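You operate a simulated robot arm through the tools that you are given. There is no shell and no other tool.

You are at the controls of a simulated robot arm. One attempt, no reset.

## Task
Clip the bag of onions shut and stand it in the grey crate.
Fine: clip dial on the colour of the strip in the holder, rocker to FREE, one pull of the red lever, rocker back to LOCK. Set down upright: red net bag. Where these are worked on the way, their far stop is far enough and under half their travel is too little: lock rocker.

Only the result counts: the job must be done as asked and must still hold three seconds after the hand-in. Knocking over, shifting, dropping, spilling or breaking anything else fails it.

## Robot
A 6-joint arm with a two-finger parallel gripper, fixed in place. Base frame: the origin is at the foot of the arm, x ahead of it, y to its left, z up; the work surface is at about z = 0. Units: mm, rad, N and s.
With the tool pointing down near the work surface it reaches from about 240 to 580 mm from the base axis. Its first joint turns from -2.897 to 2.897 rad. Payload 1.5 kg.
The tool frame sits at the grasp point between the pads (the TCP): z along the fingers, y along the line on which they close. The tips reach 30 mm beyond it. Largest opening 80 mm; finger width 17, thickness 12; the body of the gripper, 40 by 82 mm, starts 80 mm behind the TCP.
Orientation is that of the tool frame in the base frame, as a unit quaternion [x, y, z, w]. With the fingers straight down and closing along the base's y, the tool's x points along the base's -x, its y along +y and its z along -z.

## Interface
- The arm moves only by the tool play_rows. Its argument "commands" is a list of rows, each a list of 2 entries, a list of its own where there are three numbers: the shift along the tool's x, y, z in mm, then the turn, a rotation vector about the tool's x, y, z in rad. In form: [[[tx, ty, tz], [wx, wy, wz]], ...]. A call has 1 to 20 rows; each row shifts and turns the commanded pose from where the row before left it, along the tool's axes as they then stand. "jaw" is the opening, from 0 (shut) to 1 (fully open), set as the call begins (left out, the last holds). Each row takes 0.2 s and may step no farther than 50 mm and 0.15 rad from the row before; otherwise, or with a gripper value out of range, the whole call is refused. Where a pose cannot be reached the arm comes as near as it can. A force on the tool above 40 N (or 10 N above the force at the start of the call, whichever is more), or a blocked arm, ends the call early, and 0.2 s more pass. Each finger travels about 72 mm/s and halts on what it meets, pressing with about 39 N; the grip force reading is that of the motor and also rises with nothing between the fingers. The clock runs only during rows and for 0.2 s after the last one: add rows that do not move to give the fingers time. It gives the time, the measured TCP pose, the force on the tool (base axes), the opening and the grip force at its end, in the units of the frame above (readings bear some noise), with the torque about the TCP (base axes, N m) and any sound that the robot's microphone picked up, and new pictures: "show" is both (left out), scene, wrist or none.
- Cameras (640 x 400 px; columns grow to the right, rows downward): "scene" is fixed at [49.1, 500.7, 633.1]; the picture's right is [-0.59, -0.81, 0.00], its down [-0.50, 0.37, -0.78] and it looks along [0.63, -0.46, -0.63] (base axes); focal length 263 px, centre (320, 200). "wrist" rides on the gripper at [72, -7, -122] in the tool frame; the picture's right is [0.09, 1.00, 0.00], its down [-0.84, 0.08, -0.54] and it looks along [-0.54, 0.05, 0.84] (tool axes); focal length 238 px, centre (320, 200). There is no depth. A picture from a camera that has moved, and an enlarged one, comes with that camera's place and axes in the base frame and with its lens.
- close_up(camera, box): a new picture of the part [left, top, right, bottom] of that camera's present view, enlarged. No time passes.
- sign_off(): hands the job in; it is judged then, once.

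Places have to be worked out from the pictures, the camera data and where the tool is seen. Open the gripper and draw the arm clear of the work before you hand the job in, unless the task says otherwise.

The tools are called after "Emit:" as name(argument=value, ...) on one line, values as JSON. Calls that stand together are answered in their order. play_rows: Moves the arm, as the interface text tells. Its arguments: {"type":"object","properties":{"commands":{"type":"array","items":{"type":"array"}},"jaw":{"type":"number"},"show":{"type":"string","enum":["both","scene","wrist","none"]}},"required":["commands"]} The other tools are called the same way: close_up (camera, box) takes an enlarged picture of a part of a camera's view; sign_off () hands the job in.

At the start:

```text
clock: 0.0
tool_pos: [310.3, 174.5, 416.1]
tool_rot: [0.0, 1.0, 0.001, 0.0]
ft_force: [1.4, 0.2, 0.8]
wrist_torque: [0.03, 0.02, -0.04]
finger_gap: 80.0
finger_force: 0.0
```

scene: 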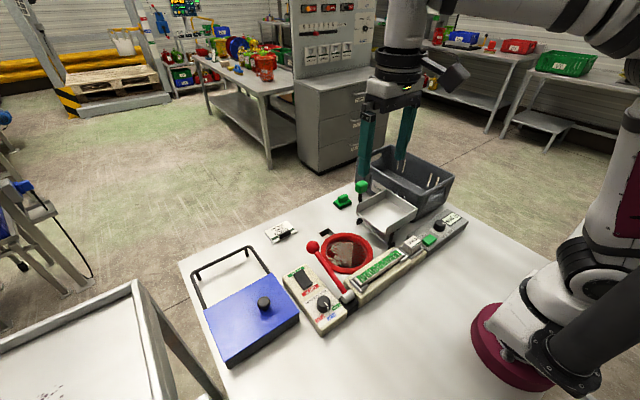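
wrist: 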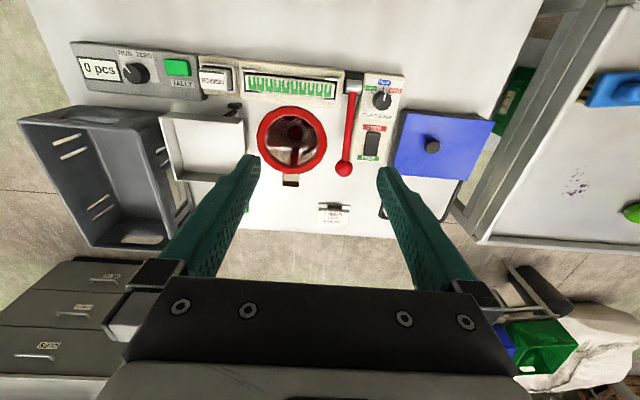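

The pictures show a bench with a clip machine (dial, rocker, red lever), a red ring with something in it, a tray and a grey crate. I take enlarged pictures first to read the labels and shapes.

Emit:
close_up(camera="scene", box=[270, 220, 400, 340])

Emit:
close_up(camera="scene", box=[330, 140, 480, 260])

Emit:
close_up(camera="wrist", box=[220, 60, 420, 240])

Emit:
close_up(camera="wrist", box=[340, 60, 420, 180])

Emit:
close_up(camera="wrist", box=[60, 30, 260, 250])

```text
3.33 times, centred on (335, 280) of scene
camera zoom: at [49.1, 500.7, 633.1], right [-0.59, -0.81, 0.0], down [-0.5, 0.37, -0.78], along [0.63, -0.46, -0.63], focal length 878 px, centre (270, -67)
```

zoom: 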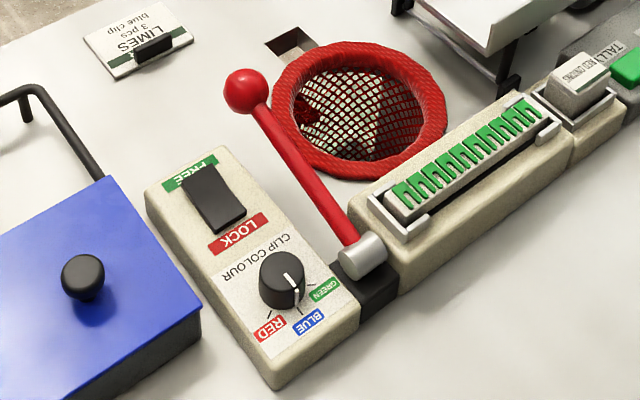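

```text
3.33 times, centred on (405, 200) of scene
camera zoom: at [49.1, 500.7, 633.1], right [-0.59, -0.81, 0.0], down [-0.5, 0.37, -0.78], along [0.63, -0.46, -0.63], focal length 878 px, centre (37, 200)
```

zoom: 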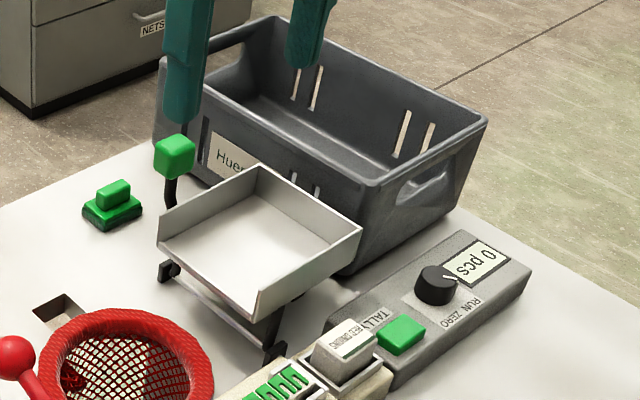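

```text
2.22 times, centred on (320, 150) of wrist
camera zoom: at [238.0, 167.9, 536.9], right [-0.09, 1.0, 0.0], down [0.84, 0.08, 0.54], along [0.54, 0.05, -0.84], focal length 530 px, centre (320, 311)
```

zoom: 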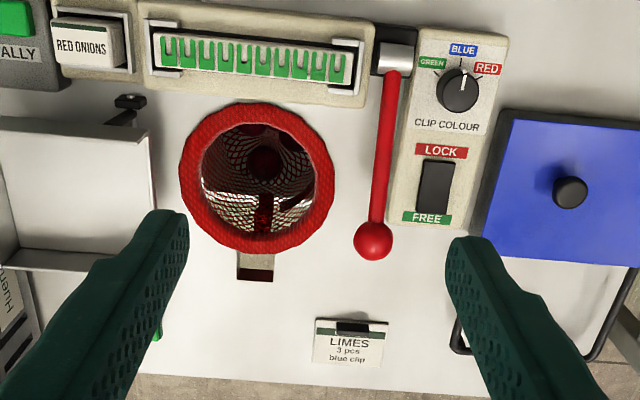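

```text
3.33 times, centred on (380, 120) of wrist
camera zoom: at [238.0, 167.9, 536.9], right [-0.09, 1.0, 0.0], down [0.84, 0.08, 0.54], along [0.54, 0.05, -0.84], focal length 794 px, centre (120, 467)
```

zoom: 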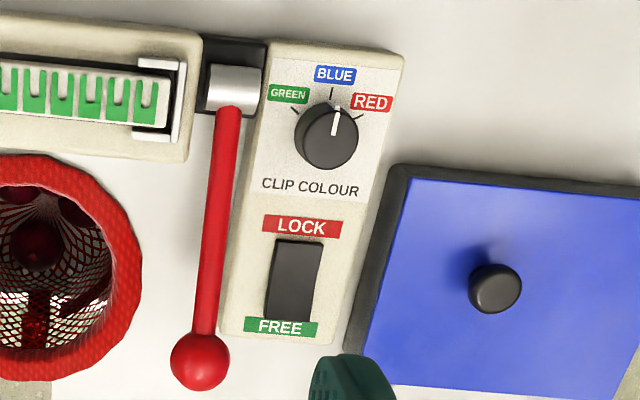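

```text
1.82 times, centred on (160, 140) of wrist
camera zoom: at [238.0, 167.9, 536.9], right [-0.09, 1.0, 0.0], down [0.84, 0.08, 0.54], along [0.54, 0.05, -0.84], focal length 433 px, centre (611, 309)
```

zoom: 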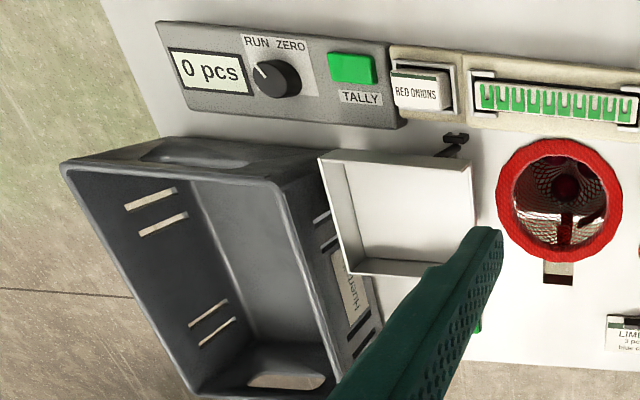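

The strip in the holder is green, and the dial pointer sits between BLUE and RED. I estimate the dial at about (314,295,50), the rocker at (403,298,40) and the lever ball at (445,237,85). I zoom in further on the dial, the rocker and the ring.

Emit:
close_up(camera="wrist", box=[356, 70, 410, 110])

Emit:
close_up(camera="wrist", box=[345, 110, 405, 175])

Emit:
close_up(camera="scene", box=[280, 255, 345, 325])

Emit:
close_up(camera="scene", box=[310, 220, 380, 280])

Emit:
close_up(camera="wrist", box=[245, 95, 345, 195])

```text
10.00 times, centred on (383, 90) of wrist
camera zoom: at [238.0, 167.9, 536.9], right [-0.09, 1.0, 0.0], down [0.84, 0.08, 0.54], along [0.54, 0.05, -0.84], focal length 2384 px, centre (-310, 1300)
```

zoom: 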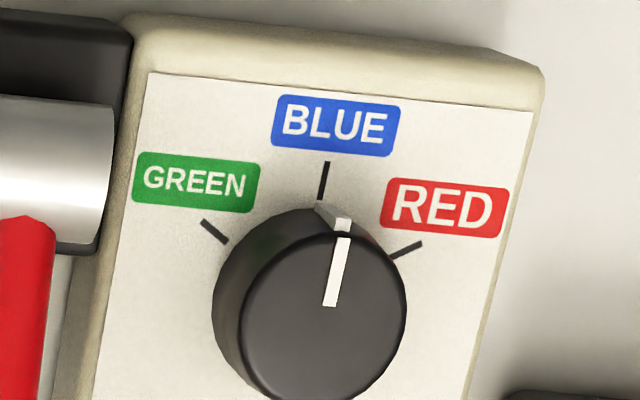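

```text
6.15 times, centred on (375, 142) of wrist
camera zoom: at [238.0, 167.9, 536.9], right [-0.09, 1.0, 0.0], down [0.84, 0.08, 0.54], along [0.54, 0.05, -0.84], focal length 1467 px, centre (-18, 554)
```

zoom: 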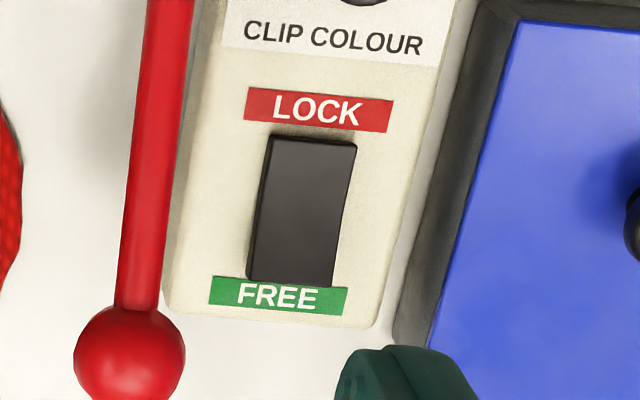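

```text
5.71 times, centred on (312, 290) of scene
camera zoom: at [49.1, 500.7, 633.1], right [-0.59, -0.81, 0.0], down [-0.5, 0.37, -0.78], along [0.63, -0.46, -0.63], focal length 1505 px, centre (363, -314)
```

zoom: 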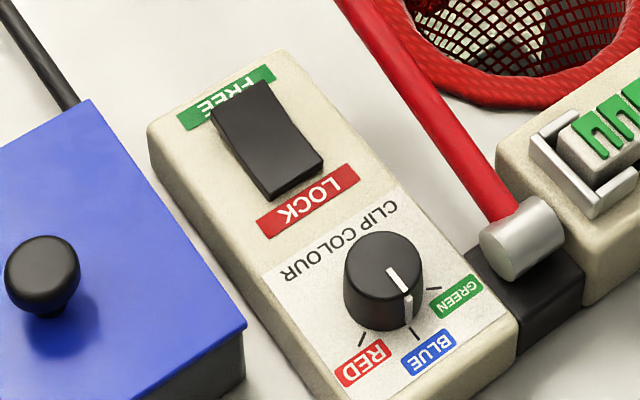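

```text
6.67 times, centred on (345, 250) of scene
camera zoom: at [49.1, 500.7, 633.1], right [-0.59, -0.81, 0.0], down [-0.5, 0.37, -0.78], along [0.63, -0.46, -0.63], focal length 1756 px, centre (153, -133)
```

zoom: 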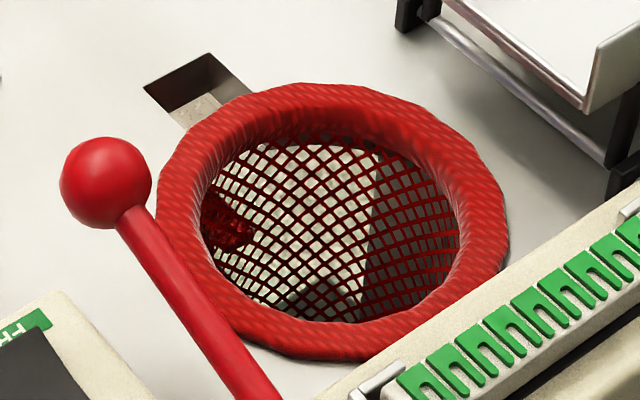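

```text
4.00 times, centred on (295, 145) of wrist
camera zoom: at [238.0, 167.9, 536.9], right [-0.09, 1.0, 0.0], down [0.84, 0.08, 0.54], along [0.54, 0.05, -0.84], focal length 953 px, centre (420, 420)
```

zoom: 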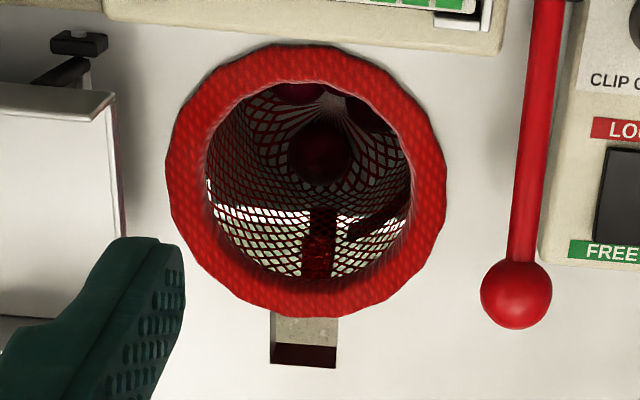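

The dial actually points at BLUE and must go to GREEN, which is roughly 60° anticlockwise seen from above. I move above the dial for a closer, better-calibrated view.

Emit:
play_rows(commands=[[[-0.6, 20, 36], [0, 0, 0]], [[-0.6, 20, 36], [0, 0, 0]], [[-0.6, 20, 36], [0, 0, 0]], [[-0.6, 20, 36], [0, 0, 0]], [[-0.6, 20, 36], [0, 0, 0]], [[-0.6, 20, 36], [0, 0, 0]], [[0, 0, 0], [0, 0, 0]]], jaw=0.75, show="both")

```text
clock: 1.6
tool_pos: [312.2, 294.2, 199.8]
tool_rot: [0.0, 1.0, 0.0, 0.0]
ft_force: [0.0, 0.9, -0.2]
wrist_torque: [-0.05, -0.02, -0.01]
finger_gap: 60.1
finger_force: 0.1
camera wrist: at [241.4, 288.9, 320.3], right [-0.09, 1.0, 0.0], down [0.84, 0.08, 0.54], along [0.54, 0.05, -0.84], focal length 238 px, centre (320, 200)
```

scene: 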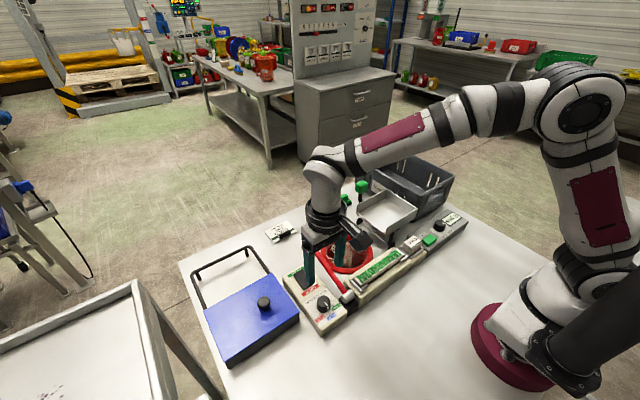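
wrist: 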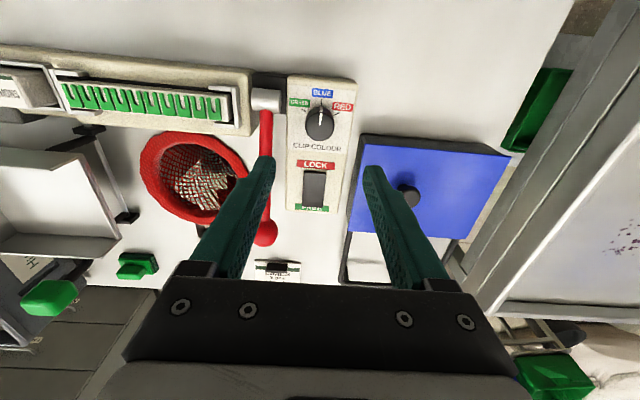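

Emit:
close_up(camera="wrist", box=[270, 70, 370, 150])

Emit:
close_up(camera="wrist", box=[240, 140, 360, 250])

Emit:
close_up(camera="wrist", box=[120, 110, 280, 250])

```text
5.00 times, centred on (320, 110) of wrist
camera zoom: at [241.4, 288.9, 320.3], right [-0.09, 1.0, 0.0], down [0.84, 0.08, 0.54], along [0.54, 0.05, -0.84], focal length 1192 px, centre (320, 650)
```

zoom: 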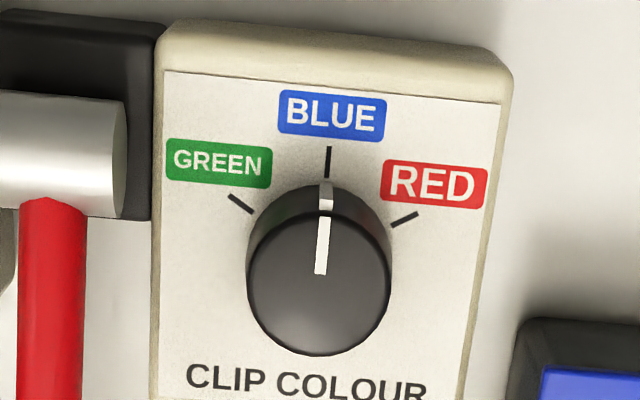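

```text
3.64 times, centred on (300, 195) of wrist
camera zoom: at [241.4, 288.9, 320.3], right [-0.09, 1.0, 0.0], down [0.84, 0.08, 0.54], along [0.54, 0.05, -0.84], focal length 867 px, centre (393, 218)
```

zoom: 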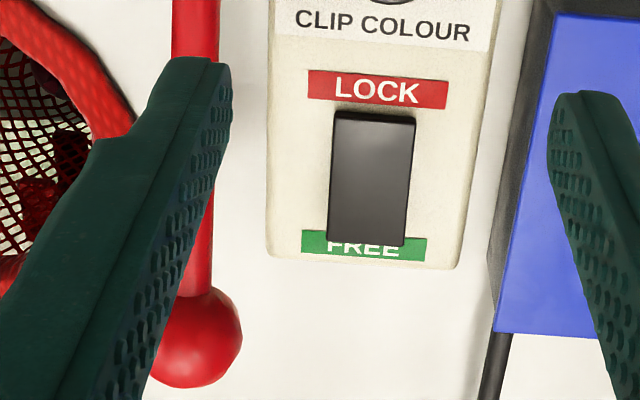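

```text
2.86 times, centred on (200, 180) of wrist
camera zoom: at [241.4, 288.9, 320.3], right [-0.09, 1.0, 0.0], down [0.84, 0.08, 0.54], along [0.54, 0.05, -0.84], focal length 681 px, centre (663, 257)
```

zoom: 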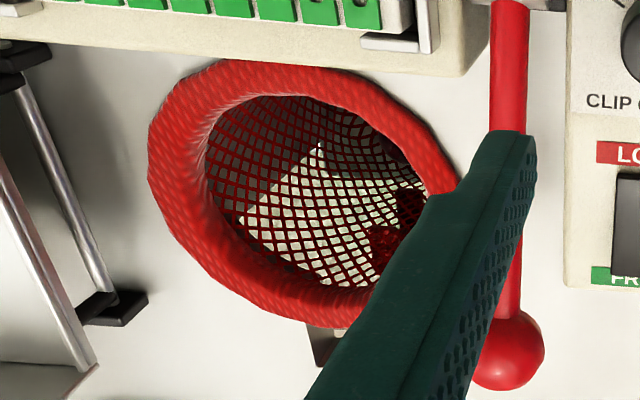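

The dial axis works out at (317.8, 295.4) with its top near z 49, the panel at z about 28, and GREEN 60° from BLUE. The rocker's LOCK end is the pressed one. I narrow the jaw, centre over the dial, pre-turn the hand by +30° and go down around the dial.

Emit:
play_rows(commands=[[[-5.6, 1.2, 0], [0, 0, 0]], [[0, 0, 0], [0, 0, 0.131]], [[0, 0, 0], [0, 0, 0.131]], [[0, 0, 0], [0, 0, 0.131]], [[0, 0, 0], [0, 0, 0.131]], [[0, 0, 30], [0, 0, 0]], [[0, 0, 30], [0, 0, 0]], [[0, 0, 20], [0, 0, 0]], [[0, 0, 0], [0, 0, 0]]], jaw=0.6, show="both")

```text
clock: 3.6
tool_pos: [319.2, 296.4, 120.4]
tool_rot: [0.26, 0.966, 0.0, -0.001]
ft_force: [0.8, -0.1, 0.3]
wrist_torque: [0.0, -0.01, 0.0]
finger_gap: 47.8
finger_force: 0.3
camera wrist: at [253.1, 325.8, 241.2], right [0.42, 0.91, 0.0], down [0.76, -0.35, 0.54], along [0.49, -0.23, -0.84], focal length 238 px, centre (320, 200)
```

scene: 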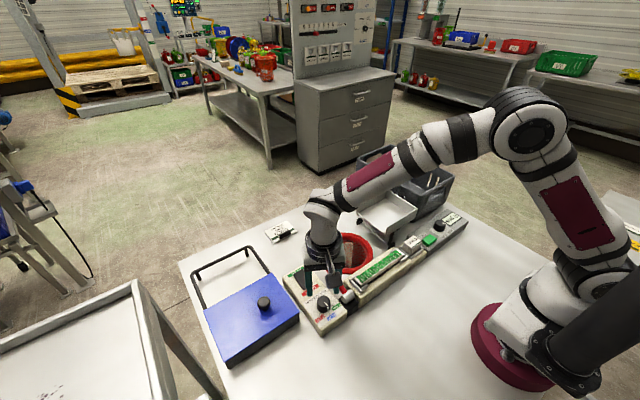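
wrist: 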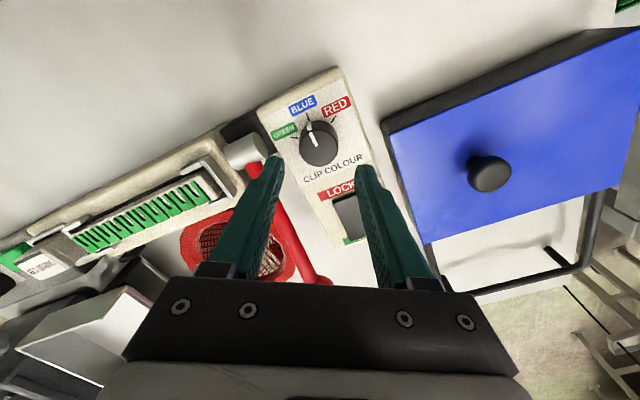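

The picture confirms the dial at about (317,296), between the fingers. I go down to TCP z 64 with a slight centring shift.

Emit:
play_rows(commands=[[[0.8, -1.0, 20], [0, 0, 0]], [[0, 0, 20], [0, 0, 0]], [[0, 0, 16], [0, 0, 0]], [[0, 0, 0], [0, 0, 0]]], show="both")

```text
clock: 4.6
tool_pos: [318.1, 295.5, 66.1]
tool_rot: [0.26, 0.966, 0.001, 0.0]
ft_force: [-4.6, 1.0, 31.0]
wrist_torque: [-0.79, 0.63, -0.2]
finger_gap: 50.0
finger_force: 0.9
camera wrist: at [253.0, 326.1, 186.3], right [0.42, 0.91, 0.0], down [0.76, -0.35, 0.54], along [0.49, -0.22, -0.84], focal length 238 px, centre (320, 200)
```

scene: 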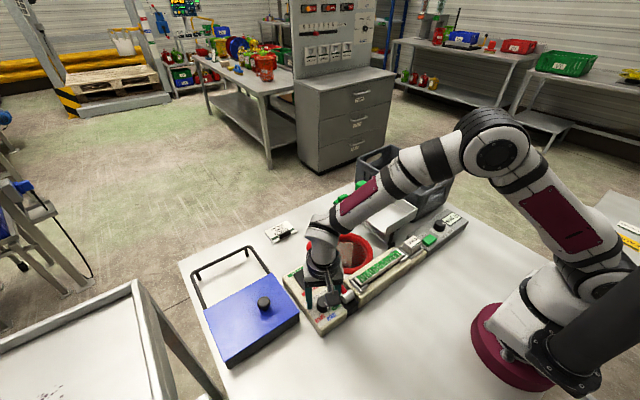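
wrist: 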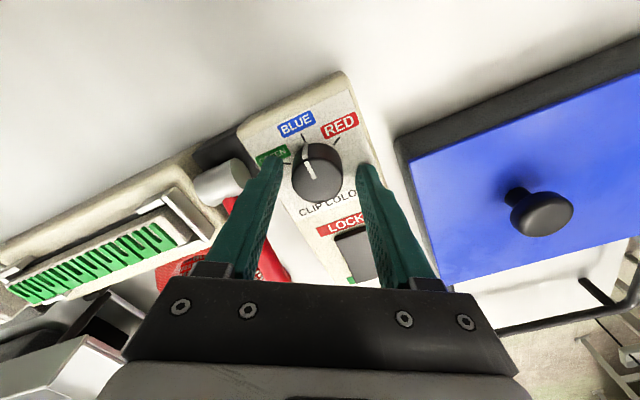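

The upward force of 31 N means the tips touched the panel at about z 36. I back up about 6 mm, shift to the corrected dial axis near (315.7,295.3), and check the force has gone.

Emit:
play_rows(commands=[[[0, 0, -6], [0, 0, 0]], [[1.9, -1.2, 0], [0, 0, 0]], [[0, 0, 0], [0, 0, 0]]], show="wrist")

Emit:
close_up(camera="wrist", box=[240, 90, 400, 250])

Emit:
close_up(camera="scene", box=[280, 240, 380, 340])

```text
clock: 5.4
tool_pos: [315.4, 294.4, 69.4]
tool_rot: [0.259, 0.966, 0.0, 0.0]
ft_force: [-0.1, -0.2, 0.6]
wrist_torque: [0.01, -0.01, 0.03]
finger_gap: 47.9
finger_force: 0.0
camera wrist: at [250.2, 325.3, 190.9], right [0.42, 0.91, 0.0], down [0.76, -0.35, 0.54], along [0.49, -0.23, -0.84], focal length 238 px, centre (320, 200)
```

wrist: 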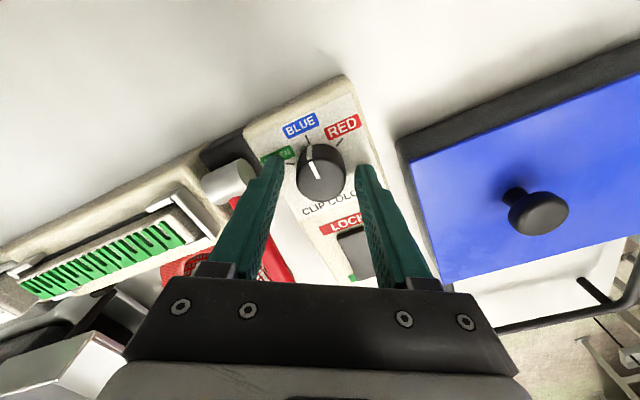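

```text
2.50 times, centred on (320, 170) of wrist
camera zoom: at [250.2, 325.3, 190.9], right [0.42, 0.91, 0.0], down [0.76, -0.35, 0.54], along [0.49, -0.23, -0.84], focal length 596 px, centre (320, 275)
```

zoom: 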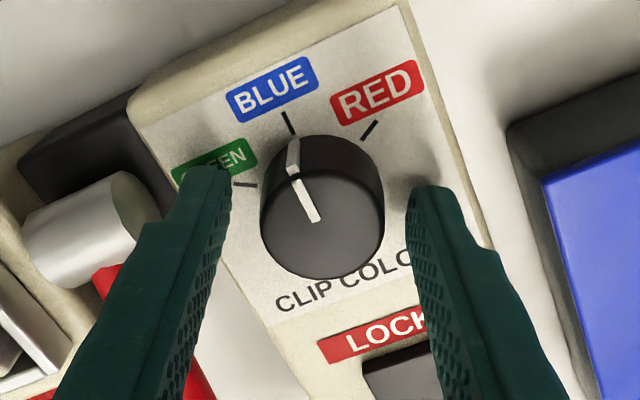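

```text
4.00 times, centred on (330, 290) of scene
camera zoom: at [49.1, 500.7, 633.1], right [-0.59, -0.81, 0.0], down [-0.5, 0.37, -0.78], along [0.63, -0.46, -0.63], focal length 1053 px, centre (280, -160)
```

zoom: 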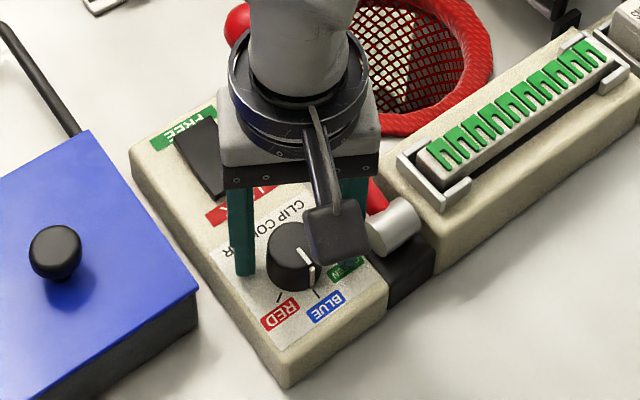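

The fingers straddle the dial and the force is zero. I close on it.

Emit:
play_rows(commands=[[[0, 0, 0], [0, 0, 0]], [[0, 0, 0], [0, 0, 0]], [[0, 0, 0], [0, 0, 0]]], jaw=0.0, show="wrist")

Emit:
close_up(camera="wrist", box=[240, 90, 400, 250])

```text
clock: 6.2
tool_pos: [315.1, 294.7, 69.5]
tool_rot: [0.259, 0.966, 0.001, 0.0]
ft_force: [4.6, 8.5, -7.6]
wrist_torque: [0.25, -0.2, 0.02]
finger_gap: 33.1
finger_force: 41.1
camera wrist: at [250.4, 325.6, 191.0], right [0.42, 0.91, 0.0], down [0.76, -0.35, 0.54], along [0.49, -0.23, -0.84], focal length 238 px, centre (320, 200)
```

wrist: 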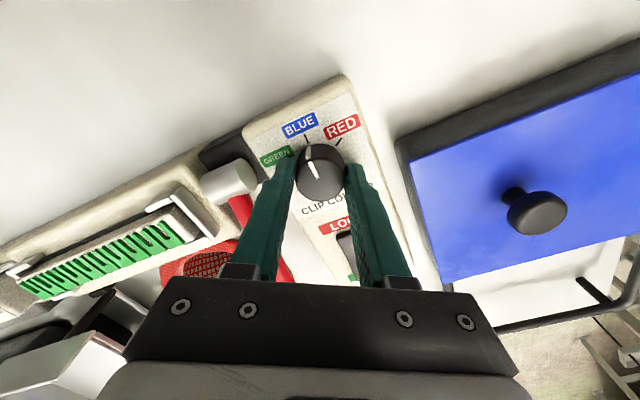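

```text
2.50 times, centred on (320, 170) of wrist
camera zoom: at [250.4, 325.6, 191.0], right [0.42, 0.91, 0.0], down [0.76, -0.35, 0.54], along [0.49, -0.23, -0.84], focal length 596 px, centre (320, 275)
```

zoom: 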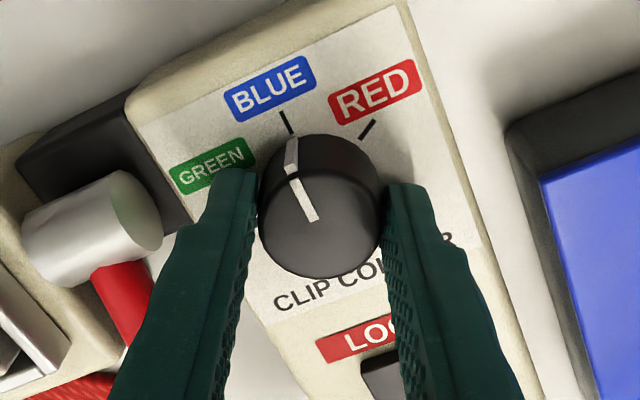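

The dial is gripped (gap 33 mm). I turn the hand −1.05 rad about the tool axis, which is anticlockwise from above and toward GREEN.

Emit:
play_rows(commands=[[[0, 0.5, 0], [0, 0, -0.131]], [[0, 0, 0], [0, 0, -0.131]], [[0, 0, 0], [0, 0, -0.131]], [[0, 0, 0], [0, 0, -0.131]], [[0, 0, 0], [0, 0, -0.131]], [[0, 0, 0], [0, 0, -0.131]], [[0, 0, 0], [0, 0, -0.131]], [[0, 0, 0], [0, 0, -0.131]], [[0, 0, 0], [0, 0, 0]]], show="wrist")

Emit:
close_up(camera="wrist", box=[240, 90, 400, 250])

Emit:
close_up(camera="scene", box=[280, 240, 380, 340])

```text
clock: 8.2
tool_pos: [316.0, 295.9, 70.4]
tool_rot: [-0.26, 0.966, 0.0, 0.002]
ft_force: [7.9, -7.8, 9.4]
wrist_torque: [-0.14, -0.52, -0.13]
finger_gap: 33.0
finger_force: 41.2
camera wrist: at [257.1, 253.9, 191.0], right [-0.58, 0.81, 0.0], down [0.68, 0.49, 0.54], along [0.44, 0.31, -0.84], focal length 238 px, centre (320, 200)
```

wrist: 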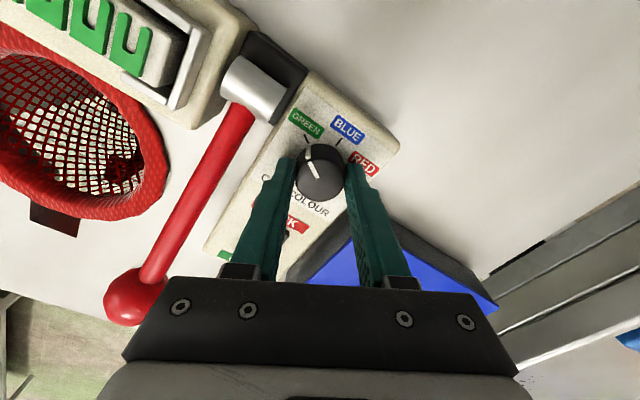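

```text
2.50 times, centred on (320, 170) of wrist
camera zoom: at [257.1, 253.9, 191.0], right [-0.58, 0.81, 0.0], down [0.68, 0.49, 0.54], along [0.44, 0.31, -0.84], focal length 596 px, centre (320, 275)
```

zoom: 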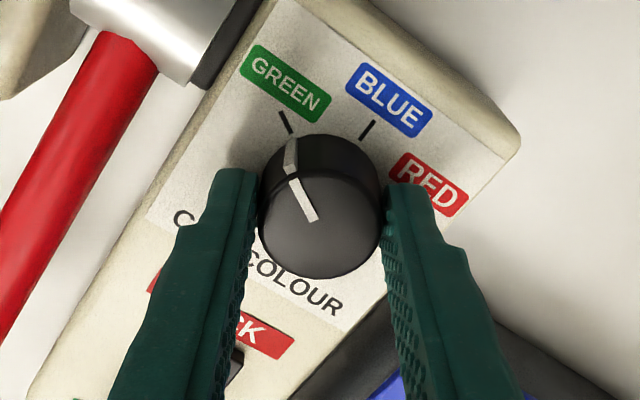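

```text
4.00 times, centred on (330, 290) of scene
camera zoom: at [49.1, 500.7, 633.1], right [-0.59, -0.81, 0.0], down [-0.5, 0.37, -0.78], along [0.63, -0.46, -0.63], focal length 1053 px, centre (280, -160)
```

zoom: 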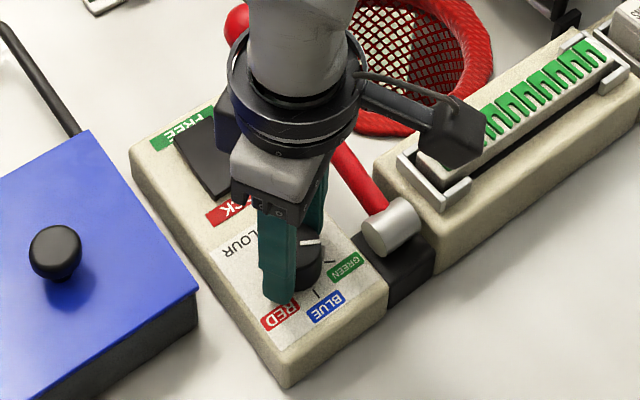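

The pointer is now on the green tick. I open, rise and turn the hand straight again before checking the dial.

Emit:
play_rows(commands=[[[0, 0, 0], [0, 0, 0]], [[0, 0, 0], [0, 0, 0]], [[0, 0, -20], [0, 0, 0]], [[0, 0, -35], [0, 0, 0]], [[0, 0, -35], [0, 0, 0]], [[0, 0, 0], [0, 0, 0.131]], [[0, 0, 0], [0, 0, 0.131]], [[0, 0, 0], [0, 0, 0.131]], [[0, 0, 0], [0, 0, 0.131]], [[0, 0, 0], [0, 0, 0]]], jaw=0.6, show="wrist")

Emit:
close_up(camera="wrist", box=[260, 90, 380, 250])

Emit:
close_up(camera="scene", box=[280, 240, 380, 340])

```text
clock: 10.4
tool_pos: [314.8, 295.8, 159.5]
tool_rot: [0.001, 1.0, 0.0, -0.001]
ft_force: [-0.6, -0.4, 0.4]
wrist_torque: [0.0, 0.01, -0.01]
finger_gap: 48.0
finger_force: 0.1
camera wrist: at [244.0, 289.1, 280.9], right [-0.09, 1.0, 0.0], down [0.84, 0.08, 0.54], along [0.54, 0.05, -0.84], focal length 238 px, centre (320, 200)
```

wrist: 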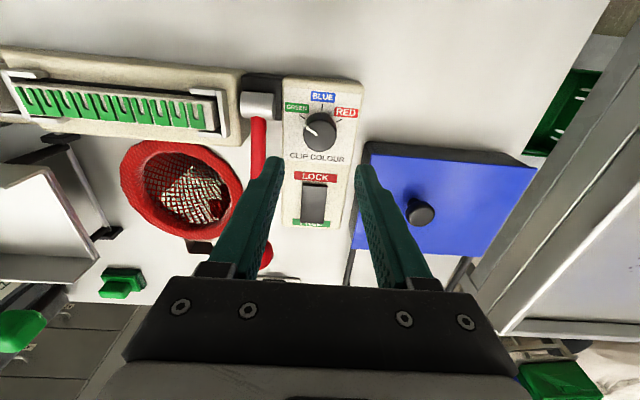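

```text
2.50 times, centred on (320, 170) of wrist
camera zoom: at [244.0, 289.1, 280.9], right [-0.09, 1.0, 0.0], down [0.84, 0.08, 0.54], along [0.54, 0.05, -0.84], focal length 596 px, centre (320, 275)
```

zoom: 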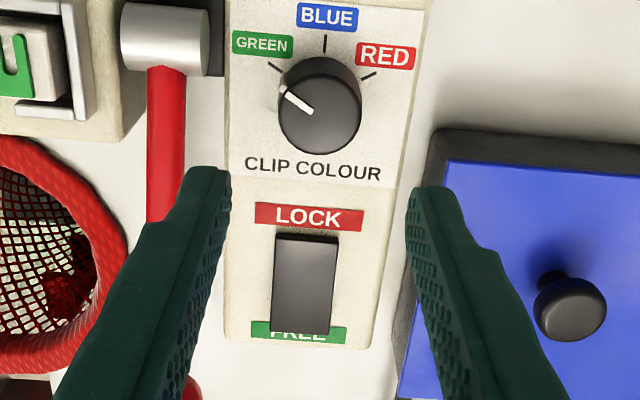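

```text
4.00 times, centred on (330, 290) of scene
camera zoom: at [49.1, 500.7, 633.1], right [-0.59, -0.81, 0.0], down [-0.5, 0.37, -0.78], along [0.63, -0.46, -0.63], focal length 1053 px, centre (280, -160)
```

zoom: 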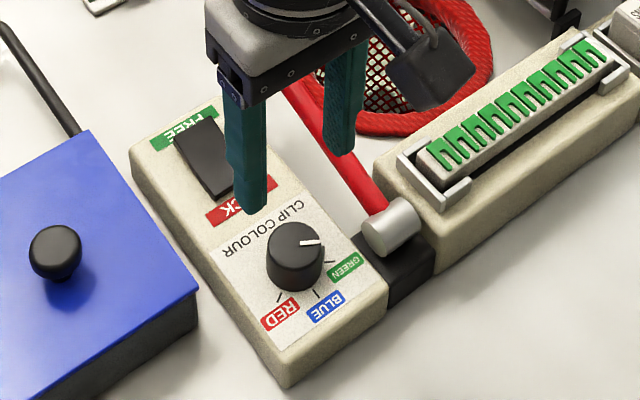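

The dial sits on GREEN. Next I close the fingers and go over the rocker's raised FREE end, at about (420, 296) with its edge at z about 46, stopping just above it.

Emit:
play_rows(commands=[[[-35, 0, 0], [0, 0, 0]], [[-35, 0, 0], [0, 0, 0]], [[-35.5, 0.3, 0], [0, 0, 0]], [[0, 0, 35], [0, 0, 0]], [[0, 0, 35], [0, 0, 0]], [[0, 0, 0], [0, 0, 0]]], jaw=0.0, show="both")

Emit:
close_up(camera="wrist", box=[240, 110, 400, 270])

Emit:
close_up(camera="scene", box=[270, 220, 370, 320])

```text
clock: 11.8
tool_pos: [421.5, 296.4, 89.0]
tool_rot: [0.0, 1.0, 0.001, 0.0]
ft_force: [0.3, -0.6, 0.9]
wrist_torque: [-0.01, -0.03, -0.02]
finger_gap: 0.0
finger_force: 21.2
camera wrist: at [350.0, 290.3, 209.8], right [-0.09, 1.0, 0.0], down [0.84, 0.08, 0.54], along [0.54, 0.05, -0.84], focal length 238 px, centre (320, 200)
```

scene: 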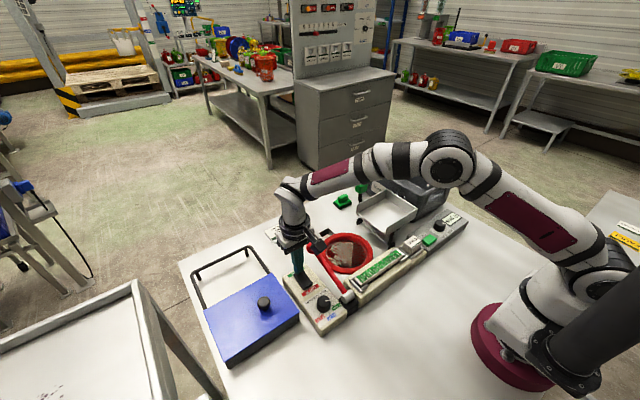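
wrist: 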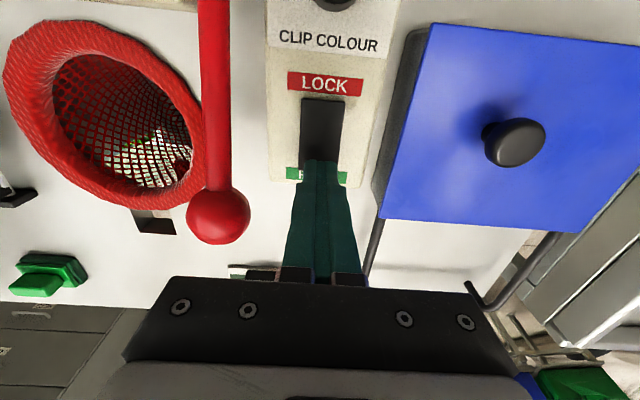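

```text
2.50 times, centred on (320, 190) of wrist
camera zoom: at [350.0, 290.3, 209.8], right [-0.09, 1.0, 0.0], down [0.84, 0.08, 0.54], along [0.54, 0.05, -0.84], focal length 596 px, centre (320, 225)
```

zoom: 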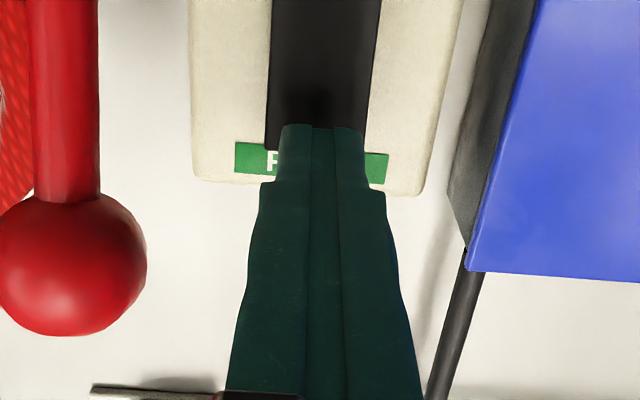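

```text
4.00 times, centred on (320, 270) of scene
camera zoom: at [49.1, 500.7, 633.1], right [-0.59, -0.81, 0.0], down [-0.5, 0.37, -0.78], along [0.63, -0.46, -0.63], focal length 1053 px, centre (320, -80)
```

zoom: 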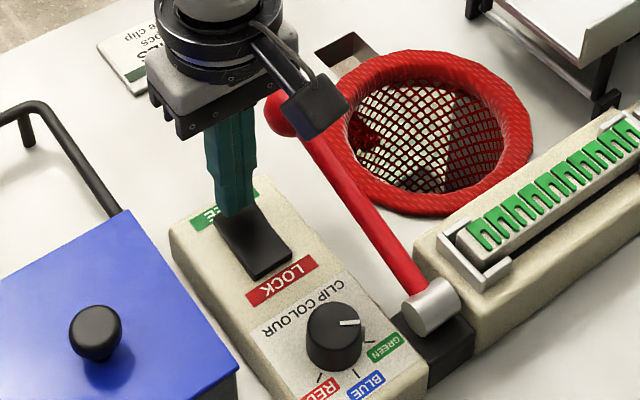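

The tips are just above the FREE end. I shift to x 423 and press down in small steps. The call stops by itself if the force gets high.

Emit:
play_rows(commands=[[[-1.5, 0, 5], [0, 0, 0]], [[0, 0, 4], [0, 0, 0]], [[0, 0, 3], [0, 0, 0]], [[0, 0, 3], [0, 0, 0]], [[0, 0, 2], [0, 0, 0]]], show="scene")

Emit:
close_up(camera="scene", box=[280, 235, 350, 305])

```text
clock: 13.0
tool_pos: [422.5, 296.2, 74.3]
tool_rot: [0.0, 1.0, 0.002, 0.001]
ft_force: [-6.0, -4.0, 26.8]
wrist_torque: [-0.15, 0.39, 0.0]
finger_gap: 0.0
finger_force: 21.9
```

scene: 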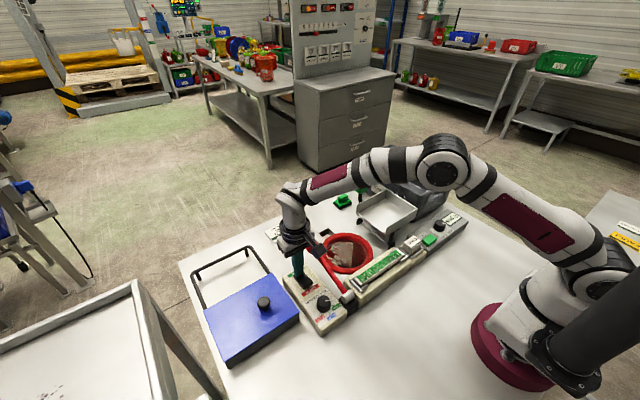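

```text
5.71 times, centred on (315, 270) of scene
camera zoom: at [49.1, 500.7, 633.1], right [-0.59, -0.81, 0.0], down [-0.5, 0.37, -0.78], along [0.63, -0.46, -0.63], focal length 1505 px, centre (349, -200)
```

zoom: 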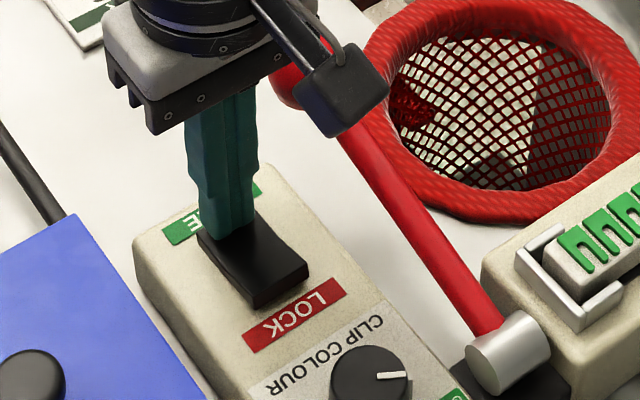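

The force is 27 N and the LOCK end now appears raised. I press slightly further to reach the stop.

Emit:
play_rows(commands=[[[0, 0, 1], [0, 0, 0]], [[0, 0, 1], [0, 0, 0]], [[0, 0, 1], [0, 0, 0]], [[0, 0, 1], [0, 0, 0]]], show="scene")

Emit:
close_up(camera="scene", box=[280, 235, 350, 305])

```text
clock: 13.4
tool_pos: [422.4, 297.9, 74.9]
tool_rot: [0.0, 1.0, 0.002, 0.002]
ft_force: [-0.6, -1.5, 5.8]
wrist_torque: [-0.03, 0.08, 0.02]
finger_gap: 0.0
finger_force: 21.0
stopped in row 1: the force on the tool passed its limit at 43 N (the readings are from after the stop); the commanded pose is now the measured one
```

scene: 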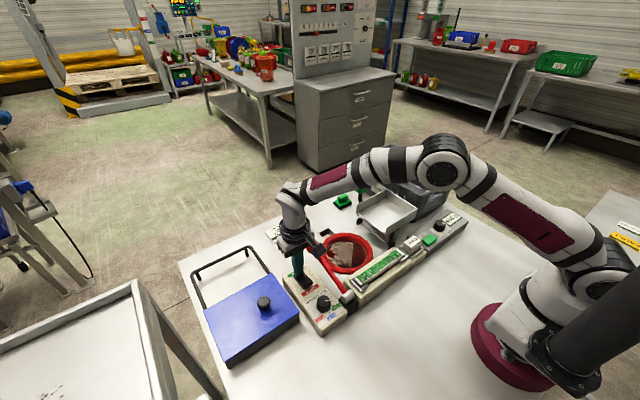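

```text
5.71 times, centred on (315, 270) of scene
camera zoom: at [49.1, 500.7, 633.1], right [-0.59, -0.81, 0.0], down [-0.5, 0.37, -0.78], along [0.63, -0.46, -0.63], focal length 1505 px, centre (349, -200)
```

zoom: 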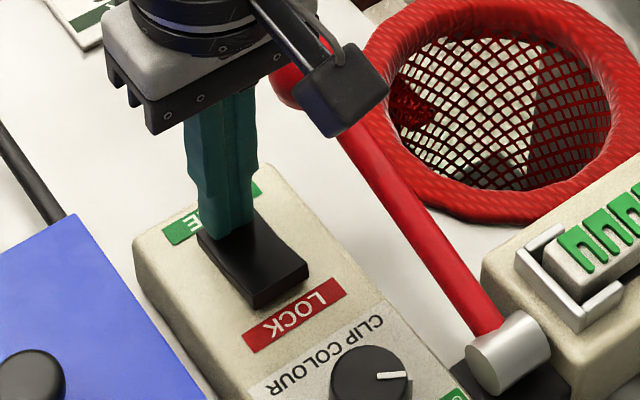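

It met the stop at 43 N. I lift straight up and look at the rocker.

Emit:
play_rows(commands=[[[0, 0, -25], [0, 0, 0]], [[0, 0, -40], [0, 0, 0]], [[25, 0, -40], [0, 0, 0]], [[25, 0, 0], [0, 0, 0]], [[0, 0, 0], [0, 0, 0]]], jaw=0.75, show="both")

Emit:
close_up(camera="wrist", box=[260, 80, 380, 220])

Emit:
close_up(camera="scene", box=[280, 235, 350, 305])

```text
clock: 14.6
tool_pos: [372.5, 294.7, 178.9]
tool_rot: [0.0, 1.0, 0.002, 0.001]
ft_force: [-0.4, -0.4, 0.4]
wrist_torque: [-0.02, 0.04, 0.0]
finger_gap: 59.9
finger_force: 0.1
camera wrist: at [301.9, 289.1, 300.8], right [-0.09, 1.0, 0.0], down [0.84, 0.08, 0.54], along [0.54, 0.05, -0.84], focal length 238 px, centre (320, 200)
```

scene: 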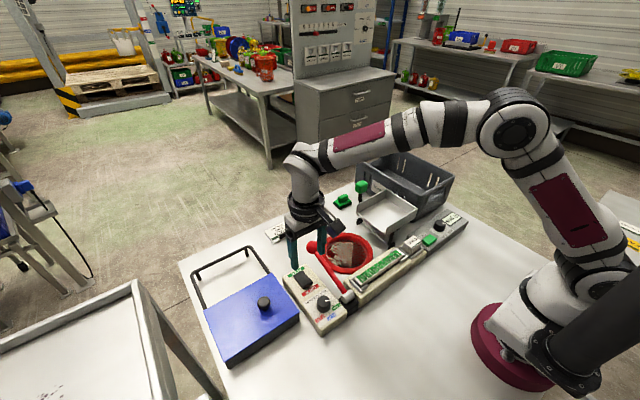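
wrist: 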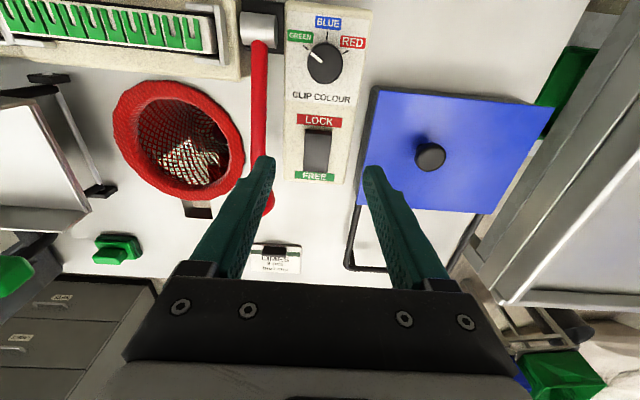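

```text
2.86 times, centred on (320, 150) of wrist
camera zoom: at [301.9, 289.1, 300.8], right [-0.09, 1.0, 0.0], down [0.84, 0.08, 0.54], along [0.54, 0.05, -0.84], focal length 681 px, centre (320, 343)
```

zoom: 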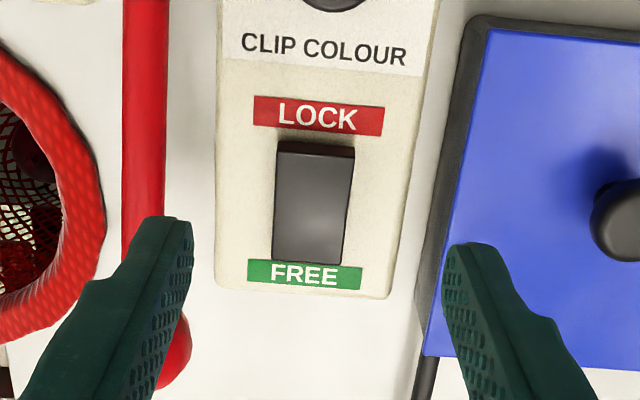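

```text
5.71 times, centred on (315, 270) of scene
camera zoom: at [49.1, 500.7, 633.1], right [-0.59, -0.81, 0.0], down [-0.5, 0.37, -0.78], along [0.63, -0.46, -0.63], focal length 1505 px, centre (349, -200)
```

zoom: 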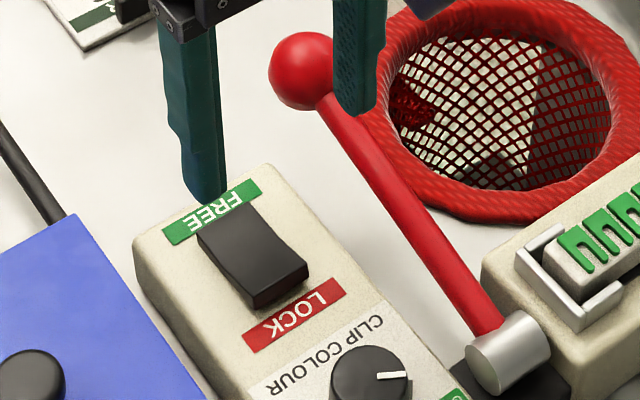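

The rocker is on FREE. The lever ball is at about (446,237,86) and its pivot axis near (295.5, z 46). I move the open hand above the ball.

Emit:
play_rows(commands=[[[-25, -19, 0], [0, 0, 0]], [[-25, -19, 0], [0, 0, 0]], [[-23.5, -19.7, 0], [0, 0, 0]], [[0, 0, 30], [0, 0, 0]], [[0, 0, 20], [0, 0, 0]], [[0, 0, 0], [0, 0, 0]]], jaw=0.75, show="both")

Emit:
close_up(camera="wrist", box=[240, 80, 400, 240])

Emit:
close_up(camera="scene", box=[270, 200, 380, 310])

```text
clock: 16.0
tool_pos: [447.2, 239.4, 129.0]
tool_rot: [-0.001, 1.0, 0.002, 0.001]
ft_force: [0.6, -0.7, 0.2]
wrist_torque: [0.02, 0.01, 0.02]
finger_gap: 60.1
finger_force: 0.1
camera wrist: at [374.9, 231.9, 249.7], right [-0.09, 1.0, 0.0], down [0.84, 0.08, 0.54], along [0.54, 0.05, -0.84], focal length 238 px, centre (320, 200)
```

scene: 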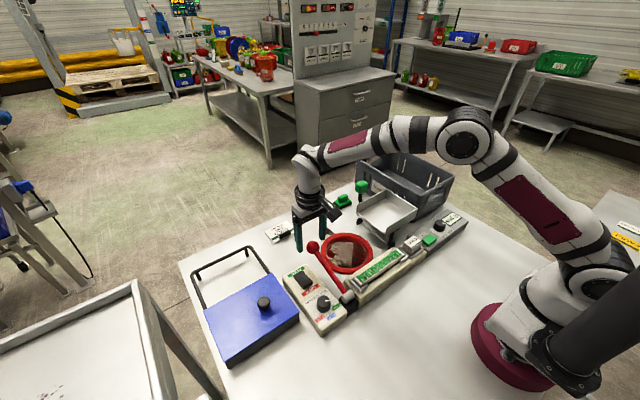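
wrist: 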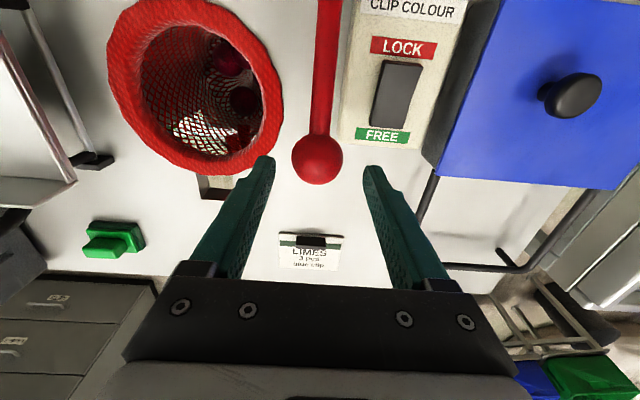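

```text
2.50 times, centred on (320, 160) of wrist
camera zoom: at [374.9, 231.9, 249.7], right [-0.09, 1.0, 0.0], down [0.84, 0.08, 0.54], along [0.54, 0.05, -0.84], focal length 596 px, centre (320, 300)
```

zoom: 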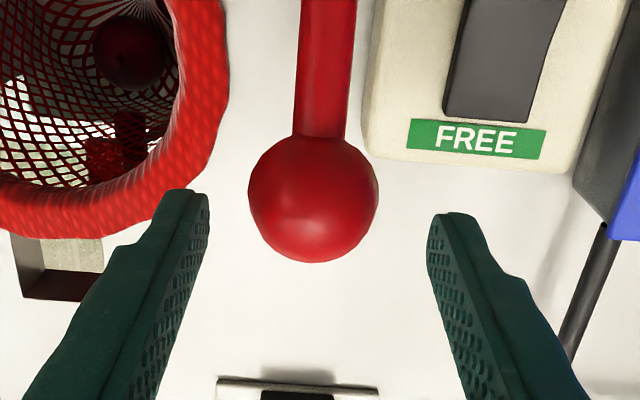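

```text
3.64 times, centred on (325, 255) of scene
camera zoom: at [49.1, 500.7, 633.1], right [-0.59, -0.81, 0.0], down [-0.5, 0.37, -0.78], along [0.63, -0.46, -0.63], focal length 958 px, centre (302, 0)
```

zoom: 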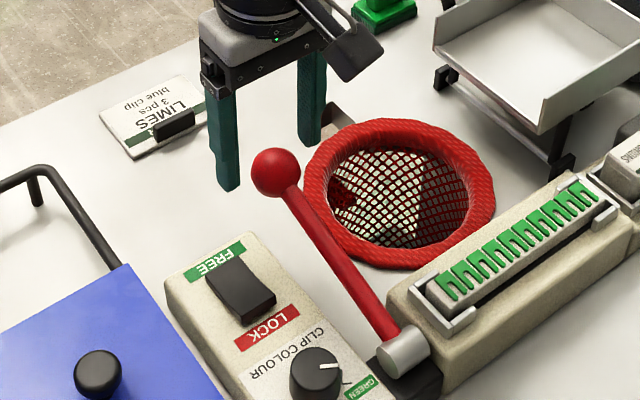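

The ball centre shows at about (446, 236.6, 86) with a diameter near 38 mm. I lower the hand around it and close.

Emit:
play_rows(commands=[[[1, -2.6, 15], [0, 0, 0]], [[0, 0, 15], [0, 0, 0]], [[0, 0, 11], [0, 0, 0]], [[0, 0, 0], [0, 0, 0]]], jaw=0.75, show="wrist")

Emit:
play_rows(commands=[[[0, 0, 0], [0, 0, 0]], [[0, 0, 0], [0, 0, 0]], [[0, 0, 0], [0, 0, 0]]], jaw=0.0, show="both")

Emit:
close_up(camera="scene", box=[270, 200, 380, 310])

```text
clock: 17.0
tool_pos: [444.8, 236.2, 87.7]
tool_rot: [0.0, 1.0, 0.001, 0.0]
ft_force: [0.8, -0.1, 0.4]
wrist_torque: [-0.02, -0.01, -0.02]
finger_gap: 59.9
finger_force: 0.1
camera wrist: at [373.7, 229.5, 208.8], right [-0.09, 1.0, 0.0], down [0.84, 0.08, 0.54], along [0.54, 0.05, -0.84], focal length 238 px, centre (320, 200)
```

wrist: 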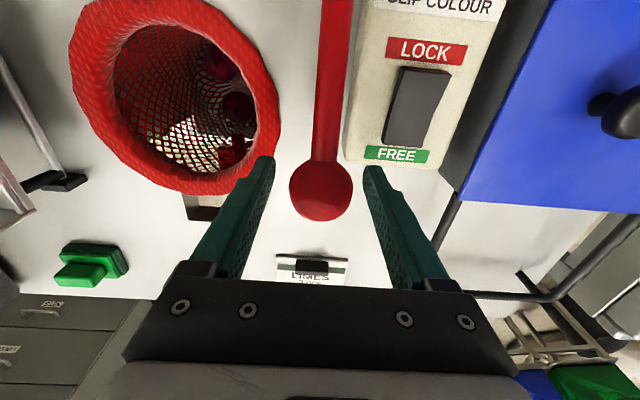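

```text
clock: 17.8
tool_pos: [445.5, 235.9, 88.7]
tool_rot: [0.0, 1.0, 0.002, 0.001]
ft_force: [0.5, 6.8, -4.3]
wrist_torque: [0.01, -0.21, -0.02]
finger_gap: 37.3
finger_force: 43.4
camera wrist: at [373.7, 229.7, 209.0], right [-0.09, 1.0, 0.0], down [0.84, 0.08, 0.54], along [0.54, 0.05, -0.84], focal length 238 px, centre (320, 200)
```

scene: 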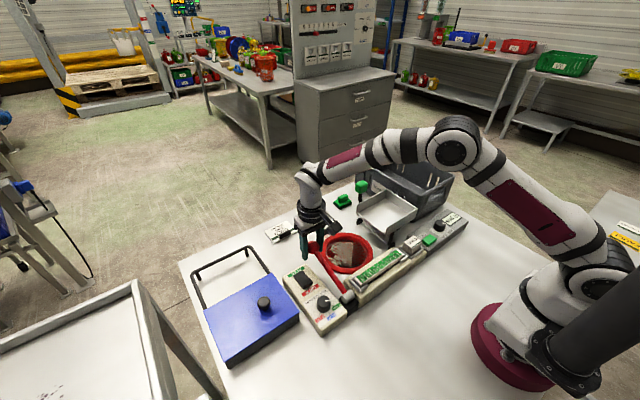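
wrist: 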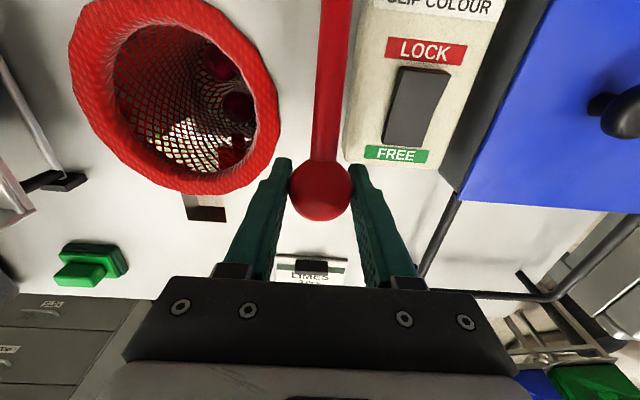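

```text
3.64 times, centred on (325, 255) of scene
camera zoom: at [49.1, 500.7, 633.1], right [-0.59, -0.81, 0.0], down [-0.5, 0.37, -0.78], along [0.63, -0.46, -0.63], focal length 958 px, centre (302, 0)
```

zoom: 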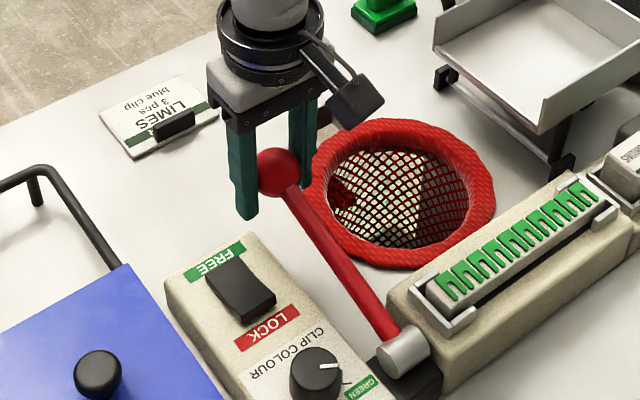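

The ball is gripped (gap 37 mm). I test the direction gently by moving 4 mm upward along the lever's arc and reading the force.

Emit:
play_rows(commands=[[[0.5, 0, -2], [0, 0, 0]], [[0.5, 0, -2], [0, 0, 0]], [[0, 0, 0], [0, 0, 0]]], show="none")

```text
clock: 18.6
tool_pos: [444.1, 236.0, 91.6]
tool_rot: [0.0, 1.0, 0.001, 0.0]
ft_force: [10.1, 26.7, -27.7]
wrist_torque: [-0.24, -0.13, -0.07]
finger_gap: 37.3
finger_force: 43.4
```

Moving up 3–4 mm already meets 28 N, so upward looks blocked. I go back and test 4 mm downward from the rest position.

Emit:
play_rows(commands=[[[-0.5, 0, 2], [0, 0, 0]], [[-0.5, 0, 2], [0, 0, 0]], [[0, 0.5, 0], [0, 0, 0]], [[0, 0, 0], [0, 0, 0]]], show="none")

Emit:
play_rows(commands=[[[0.5, 0, 2], [0, 0, 0]], [[0.5, 0, 2], [0, 0, 0]], [[0, 0, 0], [0, 0, 0]]], show="none")

```text
clock: 19.6
tool_pos: [444.5, 235.9, 87.3]
tool_rot: [0.001, 1.0, 0.001, 0.001]
ft_force: [-13.8, 8.6, 4.5]
wrist_torque: [0.02, 1.15, -0.07]
finger_gap: 37.1
finger_force: 43.4
```

```text
clock: 20.4
tool_pos: [445.3, 236.1, 83.9]
tool_rot: [-0.001, 1.0, 0.003, 0.003]
ft_force: [10.9, 3.9, 12.3]
wrist_torque: [0.03, 1.11, -0.13]
finger_gap: 37.2
finger_force: 43.6
```

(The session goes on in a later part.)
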